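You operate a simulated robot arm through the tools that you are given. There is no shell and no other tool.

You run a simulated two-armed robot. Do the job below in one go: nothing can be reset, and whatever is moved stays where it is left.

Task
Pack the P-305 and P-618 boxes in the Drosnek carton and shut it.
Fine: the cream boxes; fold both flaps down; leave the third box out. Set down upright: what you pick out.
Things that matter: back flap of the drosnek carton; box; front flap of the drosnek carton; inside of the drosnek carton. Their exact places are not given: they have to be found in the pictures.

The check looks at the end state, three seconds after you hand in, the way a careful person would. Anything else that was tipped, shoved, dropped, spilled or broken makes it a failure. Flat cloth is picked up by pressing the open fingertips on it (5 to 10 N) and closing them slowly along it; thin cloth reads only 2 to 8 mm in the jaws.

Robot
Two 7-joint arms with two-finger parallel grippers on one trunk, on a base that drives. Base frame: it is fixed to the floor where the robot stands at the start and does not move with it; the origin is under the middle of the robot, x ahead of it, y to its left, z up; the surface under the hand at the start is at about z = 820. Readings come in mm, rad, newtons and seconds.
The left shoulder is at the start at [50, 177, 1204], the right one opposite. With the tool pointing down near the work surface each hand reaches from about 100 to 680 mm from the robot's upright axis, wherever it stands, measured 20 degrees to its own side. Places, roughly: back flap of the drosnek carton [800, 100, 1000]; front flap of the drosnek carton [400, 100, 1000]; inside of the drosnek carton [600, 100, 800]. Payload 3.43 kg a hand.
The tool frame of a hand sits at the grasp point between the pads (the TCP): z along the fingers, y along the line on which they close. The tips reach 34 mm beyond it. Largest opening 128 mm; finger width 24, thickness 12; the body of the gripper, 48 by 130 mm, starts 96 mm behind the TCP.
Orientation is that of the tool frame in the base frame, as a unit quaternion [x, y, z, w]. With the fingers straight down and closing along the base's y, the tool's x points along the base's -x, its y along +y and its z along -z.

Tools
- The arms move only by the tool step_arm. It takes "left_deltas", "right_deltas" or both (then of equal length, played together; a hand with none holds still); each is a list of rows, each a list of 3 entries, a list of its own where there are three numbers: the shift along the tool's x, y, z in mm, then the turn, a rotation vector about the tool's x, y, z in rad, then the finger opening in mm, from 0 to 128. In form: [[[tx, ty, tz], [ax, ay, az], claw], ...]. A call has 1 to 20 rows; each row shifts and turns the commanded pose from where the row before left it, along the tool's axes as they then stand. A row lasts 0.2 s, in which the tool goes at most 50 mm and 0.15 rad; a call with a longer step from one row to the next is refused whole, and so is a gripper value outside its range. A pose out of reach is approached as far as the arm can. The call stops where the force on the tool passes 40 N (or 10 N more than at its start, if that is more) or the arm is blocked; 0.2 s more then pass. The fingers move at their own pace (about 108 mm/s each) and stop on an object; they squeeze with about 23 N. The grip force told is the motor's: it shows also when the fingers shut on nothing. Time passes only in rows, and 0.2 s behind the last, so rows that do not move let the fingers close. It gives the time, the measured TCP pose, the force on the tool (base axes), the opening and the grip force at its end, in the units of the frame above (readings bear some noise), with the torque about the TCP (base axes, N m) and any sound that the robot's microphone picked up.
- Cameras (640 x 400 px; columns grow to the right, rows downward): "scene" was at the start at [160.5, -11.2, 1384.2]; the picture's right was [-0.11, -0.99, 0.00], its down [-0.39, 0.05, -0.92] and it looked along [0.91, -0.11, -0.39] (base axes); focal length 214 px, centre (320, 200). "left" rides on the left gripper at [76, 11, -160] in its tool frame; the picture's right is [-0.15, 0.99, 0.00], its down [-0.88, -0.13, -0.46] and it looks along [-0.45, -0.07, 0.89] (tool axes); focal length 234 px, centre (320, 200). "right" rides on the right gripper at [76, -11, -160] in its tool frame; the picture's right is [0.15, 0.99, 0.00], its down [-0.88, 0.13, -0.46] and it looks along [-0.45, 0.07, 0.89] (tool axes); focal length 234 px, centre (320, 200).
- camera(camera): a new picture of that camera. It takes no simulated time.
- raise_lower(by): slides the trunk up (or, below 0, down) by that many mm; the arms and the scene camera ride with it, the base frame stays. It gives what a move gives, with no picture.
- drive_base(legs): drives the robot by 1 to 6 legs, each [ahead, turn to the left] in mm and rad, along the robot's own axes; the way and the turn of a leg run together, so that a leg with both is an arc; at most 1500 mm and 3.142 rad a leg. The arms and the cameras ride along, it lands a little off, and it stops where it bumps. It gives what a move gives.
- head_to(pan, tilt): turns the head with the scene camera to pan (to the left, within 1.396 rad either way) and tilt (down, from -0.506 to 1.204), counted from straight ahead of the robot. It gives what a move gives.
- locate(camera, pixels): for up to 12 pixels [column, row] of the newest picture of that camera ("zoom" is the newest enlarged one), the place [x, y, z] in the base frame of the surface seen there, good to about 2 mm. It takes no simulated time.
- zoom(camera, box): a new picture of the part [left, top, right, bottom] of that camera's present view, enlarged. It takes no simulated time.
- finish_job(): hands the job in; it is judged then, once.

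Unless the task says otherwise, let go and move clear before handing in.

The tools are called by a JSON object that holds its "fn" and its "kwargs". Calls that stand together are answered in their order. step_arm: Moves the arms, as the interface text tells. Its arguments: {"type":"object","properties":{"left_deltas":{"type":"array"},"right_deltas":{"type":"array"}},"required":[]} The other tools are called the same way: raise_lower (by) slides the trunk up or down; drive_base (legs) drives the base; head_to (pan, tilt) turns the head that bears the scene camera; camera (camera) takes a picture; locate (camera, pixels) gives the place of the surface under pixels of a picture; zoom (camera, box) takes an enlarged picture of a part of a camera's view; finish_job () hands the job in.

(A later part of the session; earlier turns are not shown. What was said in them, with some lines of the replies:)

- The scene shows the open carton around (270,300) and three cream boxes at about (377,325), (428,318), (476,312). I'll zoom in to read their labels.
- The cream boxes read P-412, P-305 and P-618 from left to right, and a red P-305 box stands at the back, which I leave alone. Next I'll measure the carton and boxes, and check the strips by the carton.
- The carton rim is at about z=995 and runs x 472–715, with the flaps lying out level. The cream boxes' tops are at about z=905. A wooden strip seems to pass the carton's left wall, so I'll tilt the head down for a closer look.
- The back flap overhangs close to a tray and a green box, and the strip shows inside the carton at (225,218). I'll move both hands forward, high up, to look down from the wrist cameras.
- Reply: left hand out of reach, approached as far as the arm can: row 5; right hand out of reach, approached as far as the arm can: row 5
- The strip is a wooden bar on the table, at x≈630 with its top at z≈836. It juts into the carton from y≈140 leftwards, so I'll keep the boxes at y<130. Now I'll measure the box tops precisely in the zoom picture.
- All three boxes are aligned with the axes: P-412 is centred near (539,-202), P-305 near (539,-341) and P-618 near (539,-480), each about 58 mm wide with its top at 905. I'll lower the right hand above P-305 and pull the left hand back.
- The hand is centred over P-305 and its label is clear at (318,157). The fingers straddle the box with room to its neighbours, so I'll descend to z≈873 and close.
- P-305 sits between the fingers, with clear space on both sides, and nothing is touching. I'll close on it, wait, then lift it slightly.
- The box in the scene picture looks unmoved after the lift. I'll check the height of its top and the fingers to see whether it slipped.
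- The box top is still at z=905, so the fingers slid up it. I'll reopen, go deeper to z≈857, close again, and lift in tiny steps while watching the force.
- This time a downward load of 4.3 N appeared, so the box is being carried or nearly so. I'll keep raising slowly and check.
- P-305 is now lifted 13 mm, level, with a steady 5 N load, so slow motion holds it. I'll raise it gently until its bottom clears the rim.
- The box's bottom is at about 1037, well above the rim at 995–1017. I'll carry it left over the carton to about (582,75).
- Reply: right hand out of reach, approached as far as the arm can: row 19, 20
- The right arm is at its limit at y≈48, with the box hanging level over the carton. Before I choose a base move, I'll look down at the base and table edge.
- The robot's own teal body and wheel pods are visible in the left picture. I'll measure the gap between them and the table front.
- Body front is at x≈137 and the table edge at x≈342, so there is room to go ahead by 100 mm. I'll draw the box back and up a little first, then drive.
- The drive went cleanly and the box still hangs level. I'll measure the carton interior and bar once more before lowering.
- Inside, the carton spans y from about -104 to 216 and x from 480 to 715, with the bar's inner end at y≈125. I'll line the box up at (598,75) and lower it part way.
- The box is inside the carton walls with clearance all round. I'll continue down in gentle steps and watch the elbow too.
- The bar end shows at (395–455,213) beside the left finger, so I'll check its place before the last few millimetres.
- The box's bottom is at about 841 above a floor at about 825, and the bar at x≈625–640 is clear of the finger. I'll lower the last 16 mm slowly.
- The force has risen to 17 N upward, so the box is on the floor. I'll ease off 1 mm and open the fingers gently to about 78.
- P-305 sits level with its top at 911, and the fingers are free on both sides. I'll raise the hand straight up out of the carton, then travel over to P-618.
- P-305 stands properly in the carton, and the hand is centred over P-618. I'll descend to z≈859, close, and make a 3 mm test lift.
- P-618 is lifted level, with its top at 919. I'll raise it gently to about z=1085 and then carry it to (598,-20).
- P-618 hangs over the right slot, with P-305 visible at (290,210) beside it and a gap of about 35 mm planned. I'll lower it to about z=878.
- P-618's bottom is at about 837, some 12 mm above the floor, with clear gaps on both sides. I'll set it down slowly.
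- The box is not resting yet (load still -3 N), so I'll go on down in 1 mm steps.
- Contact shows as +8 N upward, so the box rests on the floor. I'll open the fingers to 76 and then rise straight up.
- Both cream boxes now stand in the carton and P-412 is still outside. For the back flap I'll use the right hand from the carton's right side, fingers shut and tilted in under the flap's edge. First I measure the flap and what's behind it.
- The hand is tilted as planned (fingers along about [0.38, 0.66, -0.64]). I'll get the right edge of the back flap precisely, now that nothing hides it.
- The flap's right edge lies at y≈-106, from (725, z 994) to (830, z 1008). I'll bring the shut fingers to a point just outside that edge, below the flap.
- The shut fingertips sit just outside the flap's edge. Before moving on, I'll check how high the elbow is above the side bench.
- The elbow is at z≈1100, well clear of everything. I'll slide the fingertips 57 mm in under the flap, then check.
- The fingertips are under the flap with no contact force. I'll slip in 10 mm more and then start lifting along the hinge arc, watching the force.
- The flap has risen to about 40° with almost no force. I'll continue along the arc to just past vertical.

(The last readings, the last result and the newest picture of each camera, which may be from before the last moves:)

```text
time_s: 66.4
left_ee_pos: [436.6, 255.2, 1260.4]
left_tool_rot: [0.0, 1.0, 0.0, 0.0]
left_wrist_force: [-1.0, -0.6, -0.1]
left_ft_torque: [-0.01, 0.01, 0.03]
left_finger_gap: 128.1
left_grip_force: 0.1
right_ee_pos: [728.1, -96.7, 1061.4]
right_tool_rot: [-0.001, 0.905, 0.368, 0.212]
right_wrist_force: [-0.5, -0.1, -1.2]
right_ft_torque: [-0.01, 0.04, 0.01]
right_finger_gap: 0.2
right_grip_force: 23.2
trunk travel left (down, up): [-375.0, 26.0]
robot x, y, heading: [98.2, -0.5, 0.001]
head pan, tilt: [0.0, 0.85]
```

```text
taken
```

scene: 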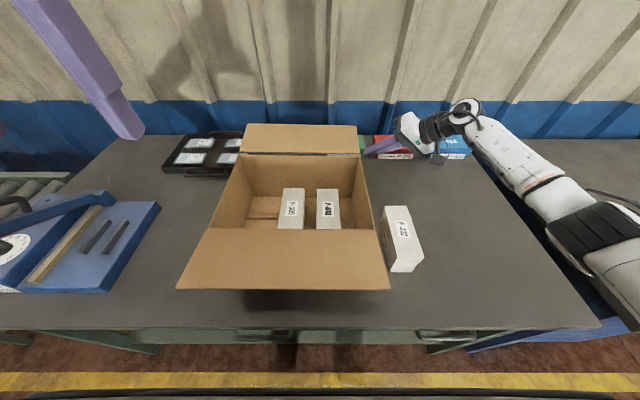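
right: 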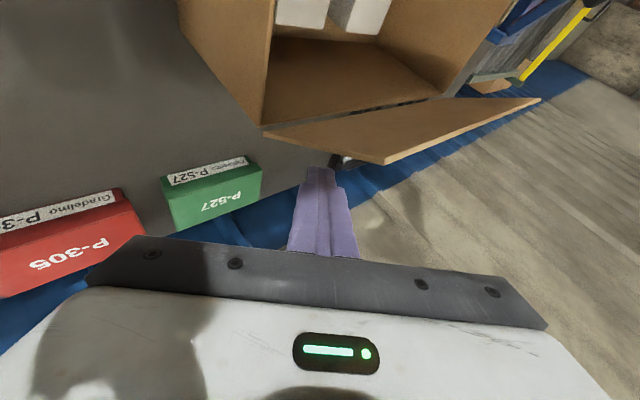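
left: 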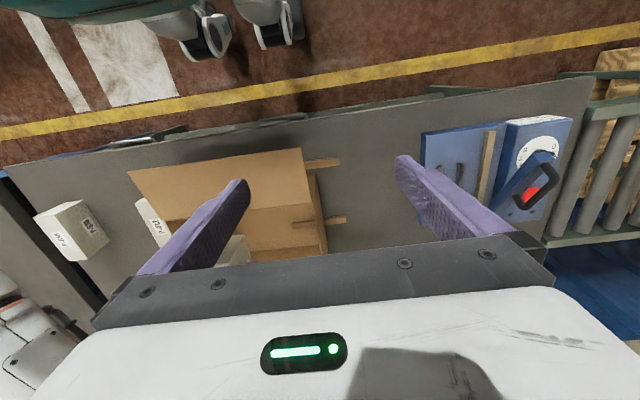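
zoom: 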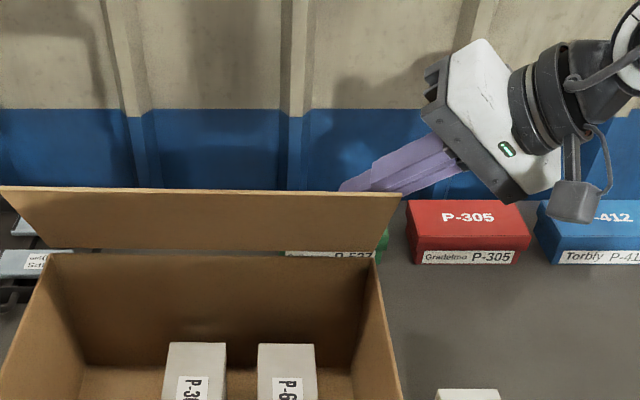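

The flap is past vertical and leans inward over the carton. I'll keep following the arc down to about 165°.

{"fn": "step_arm", "kwargs": {"right_deltas": [[[8.1, 1.2, -3.2], [0, 0, 0], 0], [[8.1, 1.2, -3.2], [0, 0, 0], 0], [[8.7, -0.5, -1.5], [0, 0, 0], 0], [[8.7, -0.5, -1.4], [0, 0, 0], 0], [[11.3, -2.8, 0.5], [0, 0, 0], 0], [[11.3, -2.8, 0.5], [0, 0, 0], 0]]}}

{"fn": "zoom", "kwargs": {"camera": "scene", "box": [220, 60, 460, 210]}}

{"fn": "camera", "kwargs": {"camera": "right"}}

```text
time_s: 67.8
left_ee_pos: [437.4, 253.7, 1260.6]
left_tool_rot: [0.0, 1.0, 0.0, 0.0]
left_wrist_force: [-0.9, -0.6, 0.1]
left_ft_torque: [0.01, 0.01, -0.05]
left_finger_gap: 127.7
left_grip_force: 0.1
right_ee_pos: [673.2, -95.7, 1041.9]
right_tool_rot: [0.0, 0.905, 0.368, 0.213]
right_wrist_force: [-0.3, -1.0, -0.4]
right_ft_torque: [-0.02, 0.03, -0.01]
right_finger_gap: 0.1
right_grip_force: 23.2
trunk travel left (down, up): [-375.0, 26.0]
robot x, y, heading: [98.2, -3.3, -0.0]
head pan, tilt: [0.0, 0.85]
```

```text
2.67 times, centred on (340, 135) of scene
```

zoom: 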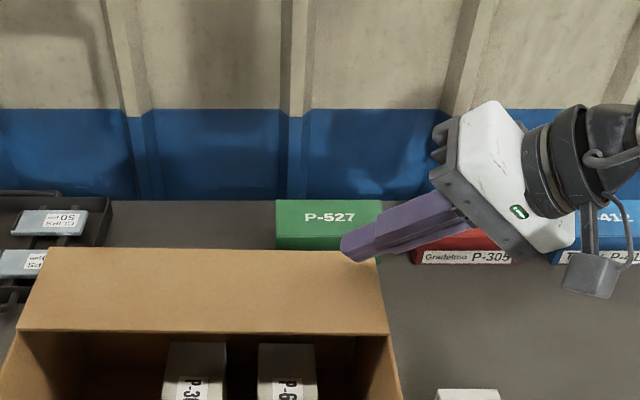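

```text
taken
```

right: 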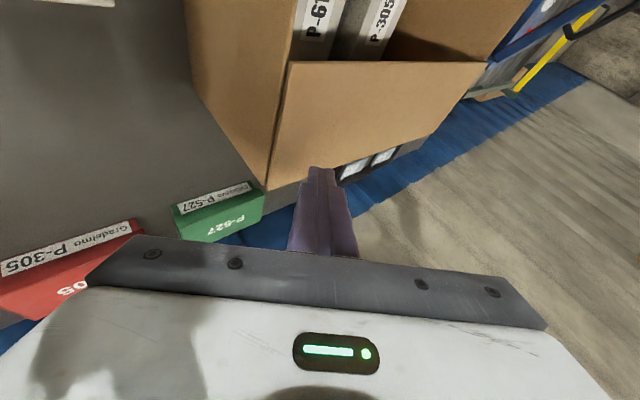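

The flap has come down over the rear half of the opening. I'll check how flat it lies.

{"fn": "camera", "kwargs": {"camera": "scene"}}

{"fn": "locate", "kwargs": {"camera": "scene", "pixels": [[300, 155], [300, 182], [240, 158], [232, 182], [355, 160], [360, 182], [350, 170], [300, 168]]}}

```text
taken
```

scene: 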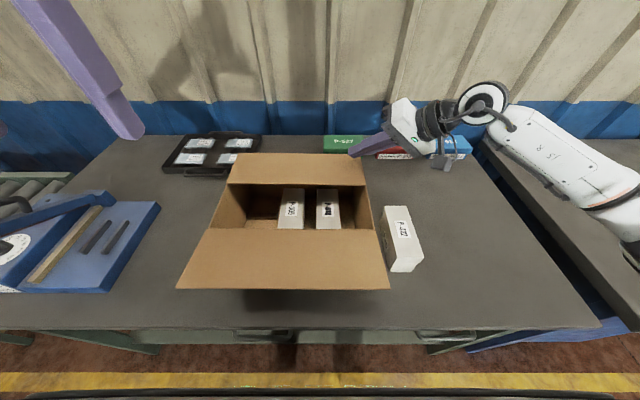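

```text
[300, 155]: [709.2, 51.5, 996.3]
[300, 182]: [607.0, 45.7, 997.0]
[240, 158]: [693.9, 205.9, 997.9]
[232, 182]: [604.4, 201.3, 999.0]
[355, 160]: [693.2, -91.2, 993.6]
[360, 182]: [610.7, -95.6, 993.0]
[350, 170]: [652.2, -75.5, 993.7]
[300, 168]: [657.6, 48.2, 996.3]
```

The back flap lies flat at z≈996 all across. Next is the front flap: I'll pull the hand out and up, turn it to point along +y, and back the base off 200 mm for arm room.

{"fn": "step_arm", "kwargs": {"right_deltas": [[[-12.9, -5.2, -32.7], [0, 0, 0], 0], [[-12.9, -5.2, -32.7], [0, 0, 0], 0], [[-12.9, -5.2, -32.7], [0, 0, 0], 0], [[-12.9, -5.2, -32.7], [0, 0, 0], 0], [[0, 0, 0], [-0.0501, 0.0868, -0.0842], 0], [[0, 0, 0], [-0.0501, 0.0868, -0.0842], 0], [[0, 0, 0], [-0.0501, 0.0868, -0.0842], 0], [[0, 0, 0], [-0.0501, 0.0868, -0.0842], 0]]}}

{"fn": "drive_base", "kwargs": {"legs": [[-200, 0]]}}

{"fn": "camera", "kwargs": {"camera": "scene"}}

{"fn": "camera", "kwargs": {"camera": "right"}}

```text
time_s: 69.6
left_ee_pos: [436.1, 253.3, 1260.5]
left_tool_rot: [-0.001, 1.0, 0.001, 0.0]
left_wrist_force: [-0.6, -0.3, -0.6]
left_ft_torque: [-0.01, 0.0, 0.0]
left_finger_gap: 128.1
left_grip_force: 0.0
right_ee_pos: [666.4, -208.2, 1129.8]
right_tool_rot: [-0.174, 0.889, 0.4, 0.139]
right_wrist_force: [-0.3, 0.4, 0.3]
right_ft_torque: [0.04, 0.0, -0.02]
right_finger_gap: 0.0
right_grip_force: 22.7
right hand out of reach, approached as far as the arm can: row 7, 8
trunk travel left (down, up): [-375.0, 26.0]
robot x, y, heading: [100.1, -0.8, -0.002]
head pan, tilt: [0.0, 0.85]
```

```text
time_s: 71.2
left_ee_pos: [236.3, 254.3, 1259.3]
left_tool_rot: [-0.001, 1.0, 0.0, 0.0]
left_wrist_force: [-0.3, -0.2, -0.1]
left_ft_torque: [-0.01, -0.01, 0.01]
left_finger_gap: 128.3
left_grip_force: 0.0
right_ee_pos: [466.8, -206.8, 1129.4]
right_tool_rot: [-0.174, 0.889, 0.4, 0.139]
right_wrist_force: [0.0, 0.0, -0.3]
right_ft_torque: [0.0, 0.0, 0.0]
right_finger_gap: 0.0
right_grip_force: 23.4
trunk travel left (down, up): [-375.0, 26.0]
robot x, y, heading: [-99.5, 1.4, -0.003]
head pan, tilt: [0.0, 0.85]
```

```text
taken
```

scene: 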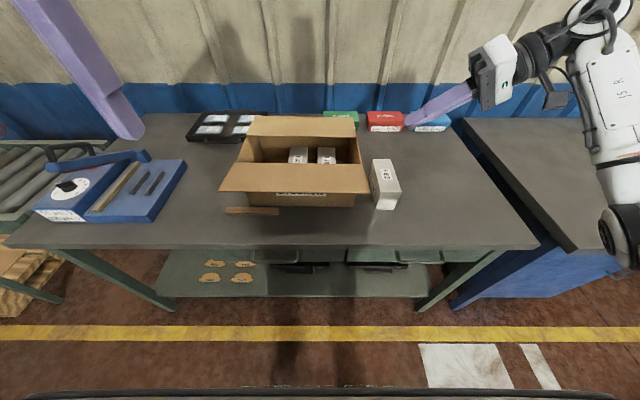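

```text
taken
```

right: 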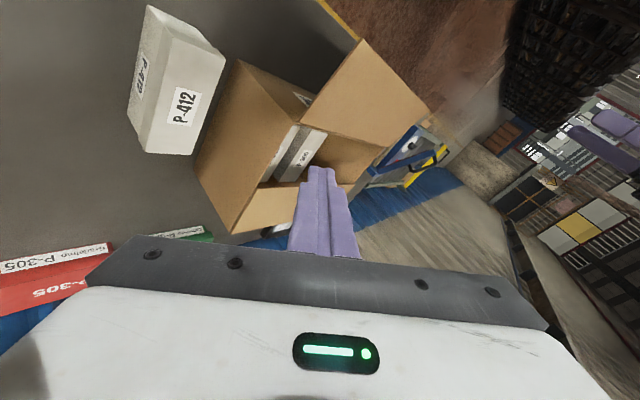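

The hand stopped just short of the full turn and is now free to complete it. I'll read the pose after an idle row and measure the front flap.

{"fn": "step_arm", "kwargs": {"right_deltas": [[[0, 0, 0], [0, 0, 0], 0], [[0, 0, 0], [0, 0, 0], 0]]}}

{"fn": "locate", "kwargs": {"camera": "scene", "pixels": [[365, 190], [366, 180], [358, 167], [360, 175], [300, 190], [300, 168], [225, 187], [242, 164], [300, 135], [384, 205], [340, 192], [250, 208]]}}

{"fn": "zoom", "kwargs": {"camera": "scene", "box": [210, 100, 420, 230]}}

```text
time_s: 71.8
left_ee_pos: [236.4, 255.6, 1260.5]
left_tool_rot: [0.0, 1.0, 0.0, 0.001]
left_wrist_force: [-0.1, -0.9, -0.4]
left_ft_torque: [0.01, 0.0, 0.01]
left_finger_gap: 128.2
left_grip_force: 0.1
right_ee_pos: [466.2, -208.1, 1128.9]
right_tool_rot: [-0.175, 0.889, 0.4, 0.139]
right_wrist_force: [0.6, 0.9, -0.7]
right_ft_torque: [-0.01, 0.02, -0.01]
right_finger_gap: 0.0
right_grip_force: 23.1
trunk travel left (down, up): [-375.0, 26.0]
robot x, y, heading: [-100.3, -2.8, 0.003]
head pan, tilt: [0.0, 0.85]
```

```text
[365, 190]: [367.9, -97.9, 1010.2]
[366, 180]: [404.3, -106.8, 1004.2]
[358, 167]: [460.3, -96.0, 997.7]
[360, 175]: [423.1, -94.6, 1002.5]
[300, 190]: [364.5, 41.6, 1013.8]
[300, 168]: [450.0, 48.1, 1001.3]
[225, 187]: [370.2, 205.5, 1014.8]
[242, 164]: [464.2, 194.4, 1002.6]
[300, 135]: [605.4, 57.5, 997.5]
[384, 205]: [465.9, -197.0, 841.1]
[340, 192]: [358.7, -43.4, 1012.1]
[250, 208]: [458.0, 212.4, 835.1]
```

```text
3.05 times, centred on (315, 165) of scene
```

zoom: 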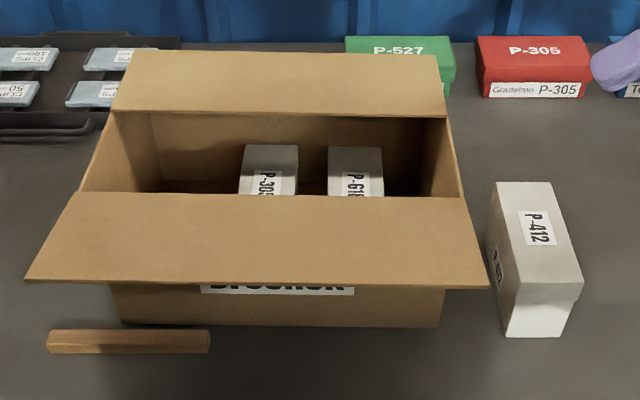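

The orientation is steady, with fingers along about [0.11, 0.76, -0.64]. The front flap runs from its hinge (475, z 997) to its free edge (360, z 1010), with its right edge at y≈-105. I'll bring the shut fingers below and just outside that edge.

{"fn": "step_arm", "kwargs": {"right_deltas": [[[22.2, -13.7, 28.3], [0, 0, 0], 0], [[22.2, -13.7, 28.3], [0, 0, 0], 0], [[22.2, -13.7, 28.3], [0, 0, 0], 0], [[22.2, -13.7, 28.3], [0, 0, 0], 0], [[22.2, -13.7, 28.3], [0, 0, 0], 0]]}}

{"fn": "camera", "kwargs": {"camera": "scene"}}

{"fn": "zoom", "kwargs": {"camera": "scene", "box": [210, 100, 470, 250]}}

{"fn": "camera", "kwargs": {"camera": "right"}}

```text
time_s: 73.0
left_ee_pos: [234.7, 254.7, 1260.1]
left_tool_rot: [-0.001, 1.0, 0.001, 0.0]
left_wrist_force: [-0.2, -0.4, -0.1]
left_ft_torque: [-0.02, 0.04, 0.02]
left_finger_gap: 127.9
left_grip_force: 0.1
right_ee_pos: [445.2, -190.3, 1057.1]
right_tool_rot: [-0.173, 0.89, 0.399, 0.139]
right_wrist_force: [0.5, 1.5, 0.6]
right_ft_torque: [0.04, -0.03, -0.03]
right_finger_gap: 0.2
right_grip_force: 23.1
right hand out of reach, approached as far as the arm can: row 3, 4, 5
trunk travel left (down, up): [-375.0, 26.0]
robot x, y, heading: [-105.1, 1.1, 0.004]
head pan, tilt: [0.0, 0.85]
```

```text
taken
```

scene: 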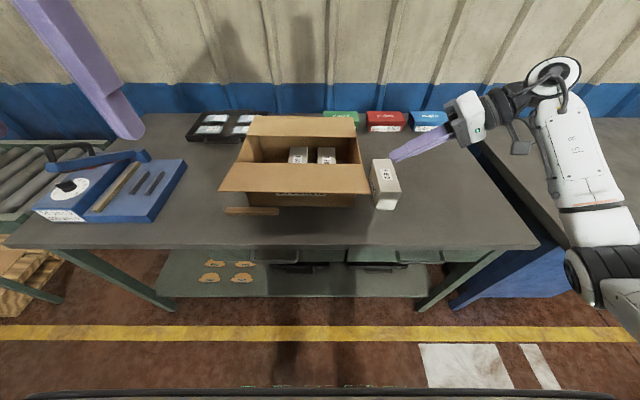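

```text
2.46 times, centred on (340, 175) of scene
```

zoom: 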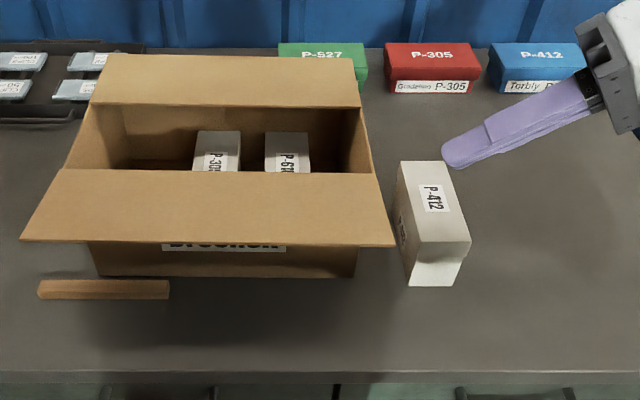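

```text
taken
```

right: 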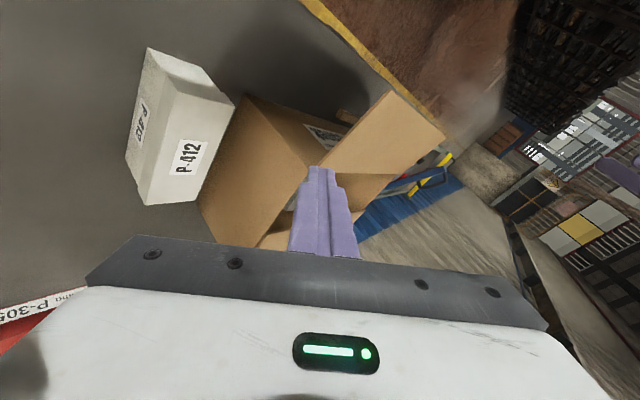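

Pointing that way puts the right wrist at a joint limit. The left hand can instead come from the front, fingers tilted forward and down, and lift the flap by its free edge. I'll raise the right hand away, back off another 100 mm, and tilt the left hand.

{"fn": "step_arm", "kwargs": {"right_deltas": [[[-7.6, 5.6, -41.6], [0, 0, 0], 0], [[-7.6, 5.6, -41.6], [0, 0, 0], 0], [[-7.6, 5.6, -41.6], [0, 0, 0], 0]]}}

{"fn": "drive_base", "kwargs": {"legs": [[-100, 0]]}}

{"fn": "step_arm", "kwargs": {"left_deltas": [[[0, 0, 0], [0, -0.125, 0], 80], [[0, 0, 0], [0, -0.125, 0], 40], [[0, 0, 0], [0, -0.125, 0], 0], [[0, 0, 0], [0, -0.125, 0], 0], [[0, 0, 0], [0, -0.125, 0], 0], [[0, 0, 0], [0, -0.125, 0], 0], [[0, 0, 0], [0, -0.125, 0], 0]]}}

{"fn": "camera", "kwargs": {"camera": "scene"}}

```text
time_s: 73.8
left_ee_pos: [235.3, 254.8, 1260.7]
left_tool_rot: [-0.001, 1.0, 0.0, 0.0]
left_wrist_force: [-0.9, -0.1, 1.2]
left_ft_torque: [-0.03, 0.03, 0.01]
left_finger_gap: 128.0
left_grip_force: 0.1
right_ee_pos: [441.9, -268.0, 1159.1]
right_tool_rot: [-0.174, 0.889, 0.4, 0.14]
right_wrist_force: [0.3, 0.1, -0.1]
right_ft_torque: [0.02, 0.01, 0.01]
right_finger_gap: 0.1
right_grip_force: 23.1
right hand out of reach, approached as far as the arm can: row 3
trunk travel left (down, up): [-375.0, 26.0]
robot x, y, heading: [-104.4, 0.7, -0.002]
head pan, tilt: [0.0, 0.85]
```

```text
time_s: 74.9
left_ee_pos: [136.9, 254.0, 1260.4]
left_tool_rot: [0.0, 1.0, 0.0, 0.0]
left_wrist_force: [-0.2, -0.1, 0.1]
left_ft_torque: [0.0, -0.03, 0.03]
left_finger_gap: 128.0
left_grip_force: 0.1
right_ee_pos: [342.4, -267.0, 1160.1]
right_tool_rot: [-0.173, 0.889, 0.4, 0.138]
right_wrist_force: [0.3, -0.1, -0.2]
right_ft_torque: [-0.01, -0.02, -0.05]
right_finger_gap: 0.0
right_grip_force: 23.3
trunk travel left (down, up): [-375.0, 26.0]
robot x, y, heading: [-197.9, 0.2, -0.001]
head pan, tilt: [0.0, 0.85]
```

```text
time_s: 76.5
left_ee_pos: [137.3, 254.7, 1260.6]
left_tool_rot: [-0.002, 0.906, 0.0, 0.424]
left_wrist_force: [0.5, 0.0, -0.6]
left_ft_torque: [0.02, 0.02, -0.01]
left_finger_gap: 0.0
left_grip_force: 23.6
right_ee_pos: [344.0, -266.6, 1157.1]
right_tool_rot: [-0.173, 0.89, 0.399, 0.139]
right_wrist_force: [0.0, -0.6, -0.3]
right_ft_torque: [-0.03, -0.02, 0.02]
right_finger_gap: 0.2
right_grip_force: 23.3
trunk travel left (down, up): [-375.0, 26.0]
robot x, y, heading: [-201.3, 1.5, 0.007]
head pan, tilt: [0.0, 0.85]
```

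```text
taken
```

scene: 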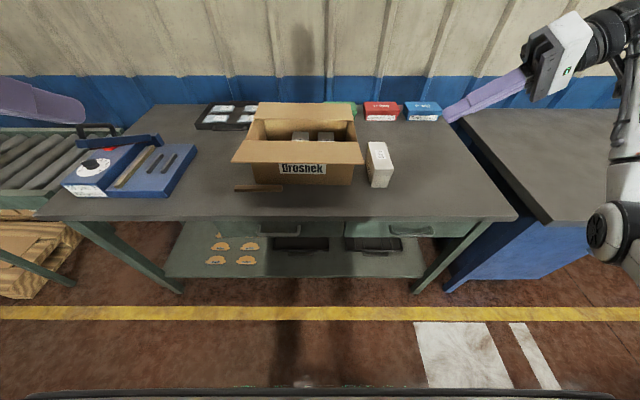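

The carton's label "Drosnek" shows at (302,168), and the left hand is tilted as wanted. I'll bring it in front of the flap, below the flap's level.

{"fn": "step_arm", "kwargs": {"left_deltas": [[[0, -48.5, 0], [0, 0, 0], 0], [[0, -48.5, 0], [0, 0, 0], 0], [[0, -48.5, 0], [0, 0, 0], 0], [[0, -48.5, 0], [0, 0, 0], 0], [[18.8, 0, 39], [0, 0, 0], 0], [[18.8, 0, 39], [0, 0, 0], 0], [[18.8, 0, 39], [0, 0, 0], 0], [[18.8, 0, 39], [0, 0, 0], 0], [[18.8, 0, 39], [0, 0, 0], 0], [[18.8, 0, 39], [0, 0, 0], 0], [[18.8, 0, 39], [0, 0, 0], 0], [[18.8, 0, 39], [0, 0, 0], 0]]}}

{"fn": "camera", "kwargs": {"camera": "scene"}}

{"fn": "camera", "kwargs": {"camera": "left"}}

```text
time_s: 79.1
left_ee_pos: [282.4, 60.1, 942.6]
left_tool_rot: [-0.001, 0.906, 0.0, 0.423]
left_wrist_force: [0.2, 0.1, 0.3]
left_ft_torque: [0.01, -0.01, -0.02]
left_finger_gap: 0.0
left_grip_force: 22.6
right_ee_pos: [342.9, -267.3, 1157.7]
right_tool_rot: [-0.173, 0.889, 0.399, 0.139]
right_wrist_force: [-0.4, 0.5, -0.5]
right_ft_torque: [-0.04, 0.0, 0.01]
right_finger_gap: 0.0
right_grip_force: 22.6
trunk travel left (down, up): [-375.0, 26.0]
robot x, y, heading: [-201.5, -2.1, 0.001]
head pan, tilt: [0.0, 0.85]
```

```text
taken
```

scene: 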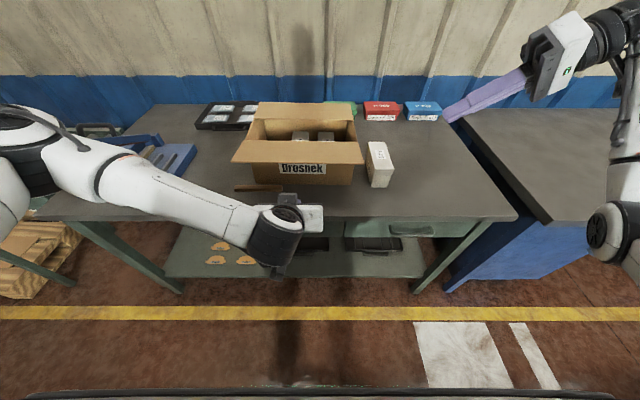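

```text
taken
```

left: 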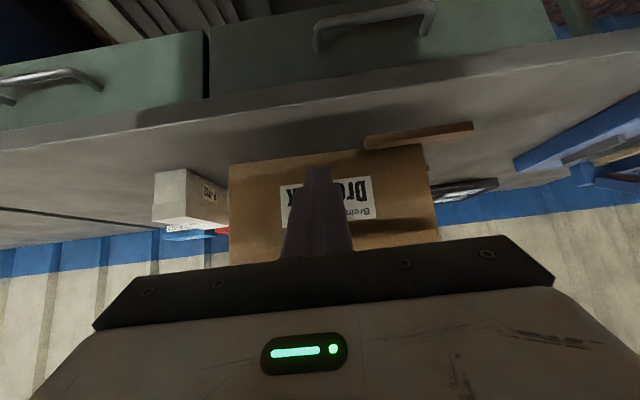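

The fingers are in front of the flap at the right height. I'll check the left forearm's height above the blue fixture before moving forward.

{"fn": "locate", "kwargs": {"camera": "scene", "pixels": [[40, 165], [100, 170], [140, 185], [200, 210], [150, 142], [90, 128], [170, 160], [10, 190]]}}

```text
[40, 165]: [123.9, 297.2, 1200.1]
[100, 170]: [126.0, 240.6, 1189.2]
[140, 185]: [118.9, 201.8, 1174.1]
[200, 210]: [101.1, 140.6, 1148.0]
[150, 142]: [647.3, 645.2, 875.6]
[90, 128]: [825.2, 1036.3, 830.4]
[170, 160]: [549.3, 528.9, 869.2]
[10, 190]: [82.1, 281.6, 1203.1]
```

The forearm is far from anything (x≈120, z≥1148). I'll slide the fingertips in under the front flap.

{"fn": "step_arm", "kwargs": {"left_deltas": [[[-21.1, 0, 12], [0, 0, 0], 0], [[-21.1, 0, 12], [0, 0, 0], 0], [[-21.1, 0, 12], [0, 0, 0], 0], [[-21.1, 0, 12], [0, 0, 0], 0]]}}

{"fn": "camera", "kwargs": {"camera": "left"}}

{"fn": "zoom", "kwargs": {"camera": "scene", "box": [200, 80, 420, 230]}}

```text
time_s: 80.1
left_ee_pos: [372.8, 61.1, 977.7]
left_tool_rot: [-0.001, 0.906, 0.001, 0.423]
left_wrist_force: [-1.5, 0.0, -0.6]
left_ft_torque: [0.0, -0.01, 0.01]
left_finger_gap: 0.1
left_grip_force: 22.9
right_ee_pos: [343.4, -268.1, 1158.4]
right_tool_rot: [-0.173, 0.889, 0.399, 0.139]
right_wrist_force: [1.0, -0.1, -0.2]
right_ft_torque: [-0.02, -0.04, 0.01]
right_finger_gap: 0.4
right_grip_force: 23.0
trunk travel left (down, up): [-375.0, 26.0]
robot x, y, heading: [-201.8, 1.2, 0.001]
head pan, tilt: [0.0, 0.85]
```

```text
taken
```

left: 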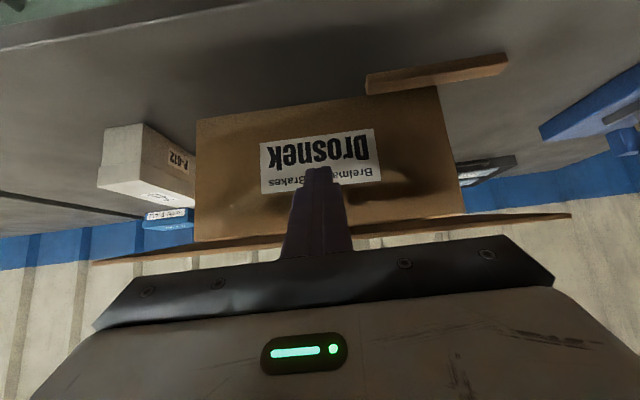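

```text
2.67 times, centred on (310, 155) of scene
```

zoom: 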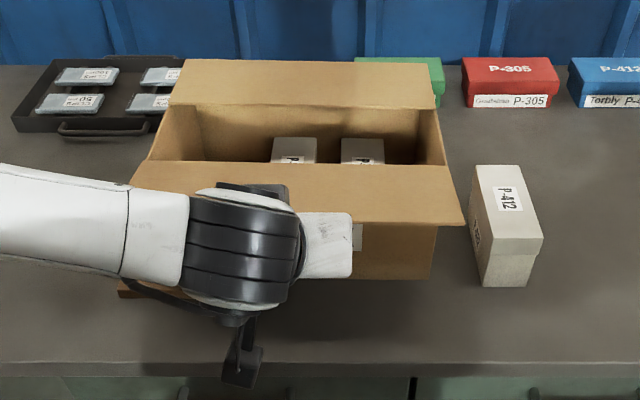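

The fingertips are under the flap, near the "Drosnek" label, with no contact. I'll raise the flap and watch the force.

{"fn": "step_arm", "kwargs": {"left_deltas": [[[-10.95, 0, -7.2], [0, 0, 0], 0], [[-10.95, 0, -7.2], [0, 0, 0], 0], [[-10.95, 0, -7.2], [0, 0, 0], 0], [[-10.95, 0, -7.2], [0, 0, 0], 0], [[-10.95, 0, -7.2], [0, 0, 0], 0], [[-10.95, 0, -7.2], [0, 0, 0], 0]]}}

{"fn": "camera", "kwargs": {"camera": "left"}}

{"fn": "zoom", "kwargs": {"camera": "scene", "box": [200, 60, 420, 210]}}

```text
time_s: 81.5
left_ee_pos: [381.1, 60.9, 1057.7]
left_tool_rot: [-0.001, 0.906, 0.001, 0.424]
left_wrist_force: [-0.2, -0.7, 0.3]
left_ft_torque: [0.01, -0.03, 0.01]
left_finger_gap: 0.0
left_grip_force: 23.2
right_ee_pos: [343.2, -267.8, 1159.3]
right_tool_rot: [-0.173, 0.89, 0.399, 0.138]
right_wrist_force: [0.0, 0.1, -0.2]
right_ft_torque: [-0.01, 0.01, 0.01]
right_finger_gap: 0.2
right_grip_force: 22.5
trunk travel left (down, up): [-375.0, 26.0]
robot x, y, heading: [-199.9, 0.6, 0.003]
head pan, tilt: [0.0, 0.85]
```

```text
taken
```

left: 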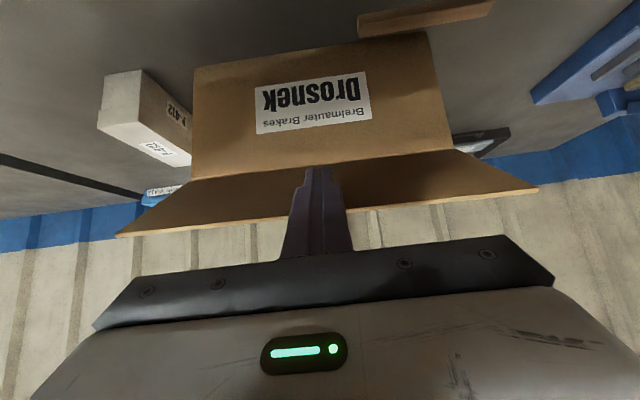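

```text
2.67 times, centred on (310, 135) of scene
```

zoom: 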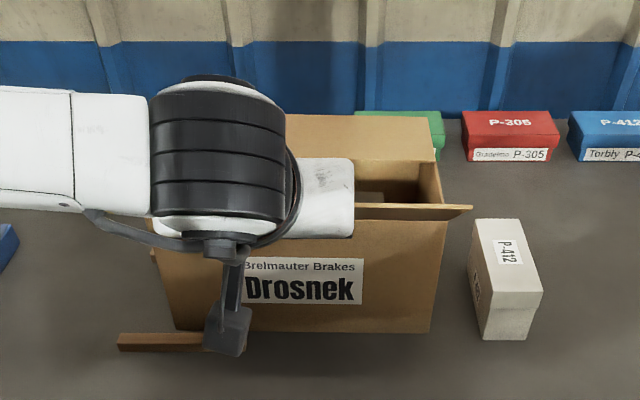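

The flap is rising with the fingers, with practically no force. I'll continue along the arc through vertical.

{"fn": "step_arm", "kwargs": {"left_deltas": [[[-13.2, 0, -0.25], [0, 0, 0], 0], [[-13.2, 0, -0.25], [0, 0, 0], 0], [[-12.1, 0, 5.3], [0, 0, 0], 0], [[-12.1, 0, 5.3], [0, 0, 0], 0], [[-12.1, 0, 5.3], [0, 0, 0], 0], [[-8.75, 0, 10], [0, 0, 0], 0], [[-8.75, 0, 10], [0, 0, 0], 0]]}}

{"fn": "camera", "kwargs": {"camera": "left"}}

{"fn": "zoom", "kwargs": {"camera": "scene", "box": [200, 60, 420, 210]}}

```text
time_s: 83.1
left_ee_pos: [460.4, 60.7, 1096.1]
left_tool_rot: [-0.001, 0.906, 0.001, 0.424]
left_wrist_force: [-0.8, 0.5, -0.5]
left_ft_torque: [-0.02, 0.0, 0.01]
left_finger_gap: 0.0
left_grip_force: 23.1
right_ee_pos: [343.2, -268.3, 1158.0]
right_tool_rot: [-0.173, 0.89, 0.399, 0.139]
right_wrist_force: [0.0, 0.9, -0.4]
right_ft_torque: [0.0, -0.01, 0.02]
right_finger_gap: 0.0
right_grip_force: 23.3
trunk travel left (down, up): [-375.0, 26.0]
robot x, y, heading: [-199.0, 0.3, 0.002]
head pan, tilt: [0.0, 0.85]
```

```text
taken
```

left: 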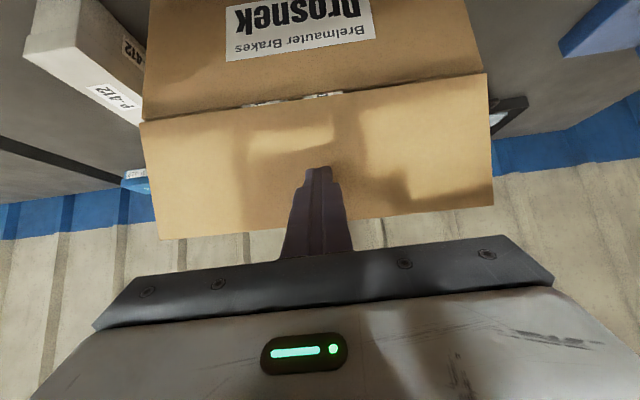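

```text
2.67 times, centred on (310, 135) of scene
```

zoom: 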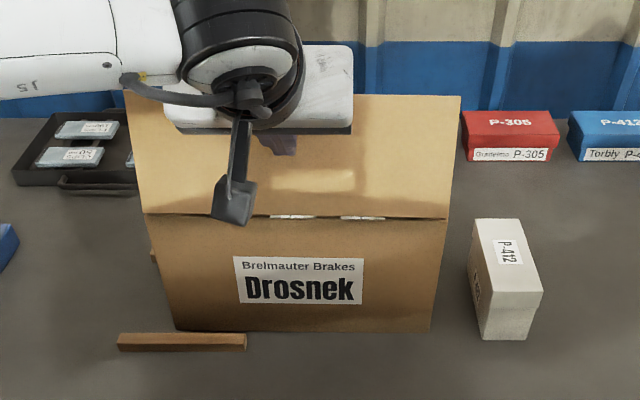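

The flap is now just past vertical, with the fingertips behind it at (320,170). I'll keep following it over and down.

{"fn": "step_arm", "kwargs": {"left_deltas": [[[-4.8, 0, 12.4], [0, 0, 0], 0], [[-4.8, 0, 12.4], [0, 0, 0], 0], [[-0.3, 0, 13.3], [0, 0, 0], 0], [[-0.3, 0, 13.3], [0, 0, 0], 0], [[2.8, 0, 9.5], [0, 0, 0], 0]]}}

{"fn": "camera", "kwargs": {"camera": "left"}}

{"fn": "camera", "kwargs": {"camera": "scene"}}

{"fn": "zoom", "kwargs": {"camera": "scene", "box": [200, 60, 420, 210]}}

```text
time_s: 84.3
left_ee_pos: [511.5, 61.9, 1060.3]
left_tool_rot: [-0.001, 0.906, 0.001, 0.423]
left_wrist_force: [0.4, -0.4, -0.8]
left_ft_torque: [-0.03, 0.01, 0.01]
left_finger_gap: 0.0
left_grip_force: 23.3
right_ee_pos: [342.5, -266.8, 1157.4]
right_tool_rot: [-0.173, 0.889, 0.4, 0.139]
right_wrist_force: [-0.1, 0.6, -0.4]
right_ft_torque: [0.02, 0.02, -0.03]
right_finger_gap: 0.0
right_grip_force: 23.1
trunk travel left (down, up): [-375.0, 26.0]
robot x, y, heading: [-199.4, -0.9, 0.006]
head pan, tilt: [0.0, 0.85]
```

```text
taken
```

left: 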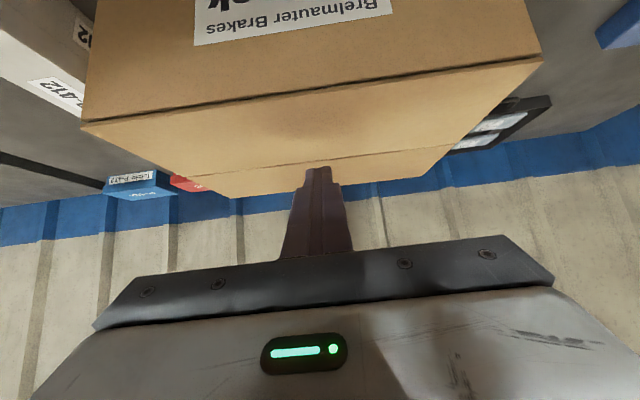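

```text
taken
```

scene: 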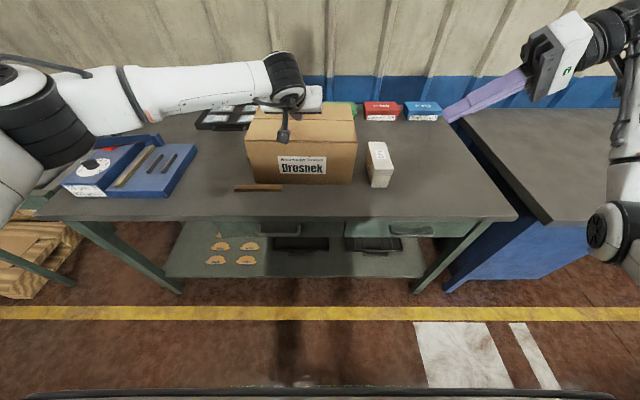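

```text
2.67 times, centred on (310, 135) of scene
```

zoom: 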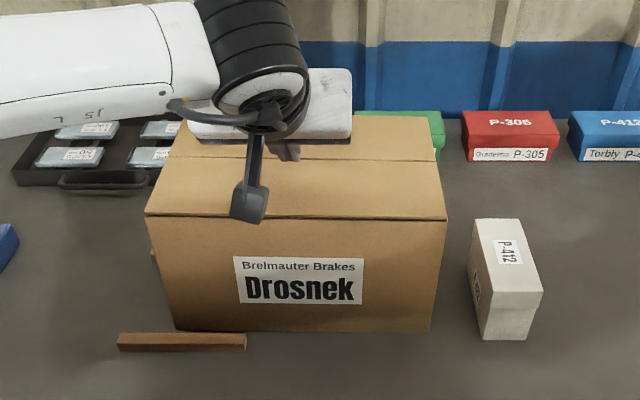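

Both flaps now look flat. I'll lift the left hand up and back out of the way and check the heights.

{"fn": "step_arm", "kwargs": {"left_deltas": [[[-10, 0, -10], [0, 0, 0], 0], [[-12.7, 0, -43.3], [0, 0, 0], 0], [[-12.7, 0, -43.3], [0, 0, 0], 0], [[-12.7, 0, -43.3], [0, 0, 0], 0], [[0, 48, 0], [0, 0, 0], 0], [[0, 48, 0], [0, 0, 0], 0], [[0, 48, 0], [0, 0, 0], 0], [[0, 0, -40], [0, 0, 0], 0], [[0, 0, -40], [0, 0, 0], 0]]}}

{"fn": "camera", "kwargs": {"camera": "scene"}}

{"fn": "zoom", "kwargs": {"camera": "scene", "box": [180, 80, 420, 220]}}

{"fn": "locate", "kwargs": {"camera": "scene", "pixels": [[300, 106], [300, 115], [300, 121], [300, 130], [300, 138], [255, 120], [350, 120], [252, 135], [352, 135], [262, 106], [345, 106]]}}

```text
time_s: 86.3
left_ee_pos: [371.9, 206.5, 1240.7]
left_tool_rot: [-0.002, 0.906, 0.001, 0.423]
left_wrist_force: [-0.2, -0.5, 0.0]
left_ft_torque: [-0.01, 0.0, -0.01]
left_finger_gap: 0.0
left_grip_force: 22.6
right_ee_pos: [342.8, -267.9, 1159.5]
right_tool_rot: [-0.174, 0.889, 0.399, 0.139]
right_wrist_force: [-1.0, 0.5, -0.9]
right_ft_torque: [0.02, 0.01, 0.02]
right_finger_gap: 0.0
right_grip_force: 23.7
trunk travel left (down, up): [-375.0, 26.0]
robot x, y, heading: [-204.3, -2.4, 0.004]
head pan, tilt: [0.0, 0.85]
```

```text
taken
```

scene: 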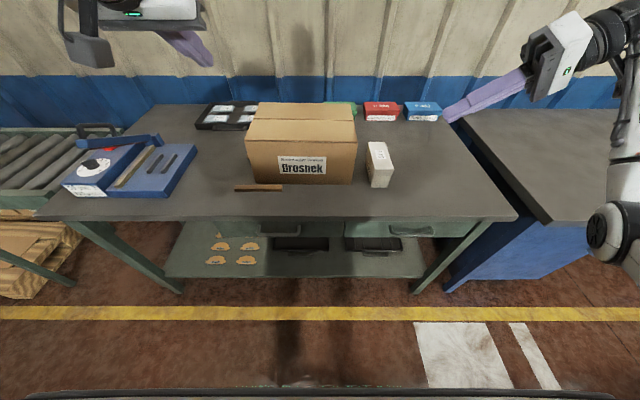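

```text
2.67 times, centred on (300, 150) of scene
```

zoom: 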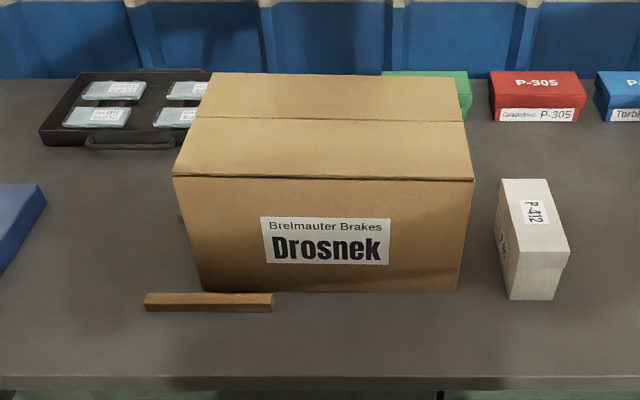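

```text
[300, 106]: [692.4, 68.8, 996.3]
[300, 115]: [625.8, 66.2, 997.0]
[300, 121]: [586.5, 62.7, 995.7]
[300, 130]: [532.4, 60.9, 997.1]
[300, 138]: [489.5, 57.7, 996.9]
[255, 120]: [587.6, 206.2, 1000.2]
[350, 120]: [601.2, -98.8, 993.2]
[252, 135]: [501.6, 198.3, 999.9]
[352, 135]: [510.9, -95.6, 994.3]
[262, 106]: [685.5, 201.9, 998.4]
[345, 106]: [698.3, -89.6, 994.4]
```

Both flaps lie flat at z≈993–1000, P-412 still stands where it was, and the other items are undisturbed. Both hands are clear of everything, so I hand in.

{"fn": "finish_job", "kwargs": {}}

```text
The job is handed in.
```

The cream P-305 and P-618 boxes are standing upright in the Drosnek carton. Both flaps are folded down and lie flat at about z = 993–1000. I've handed the job in but haven't seen the result of the check.

- **Left out:** the cream P-412 box is still standing in its original place. I also left the red box marked P-305 at the back of the table alone, since you asked for the cream ones.
- **Slip on the first lift:** my first grip on P-305 slid up the box without moving it. I took a deeper hold and lifted it slowly after that.
- **Wooden bar:** a bar on the table shows through the carton floor on its left side. I set both boxes to the right of it so neither rests on it.

In the last pictures nothing else looked moved or tipped, and both hands are clear of the work.
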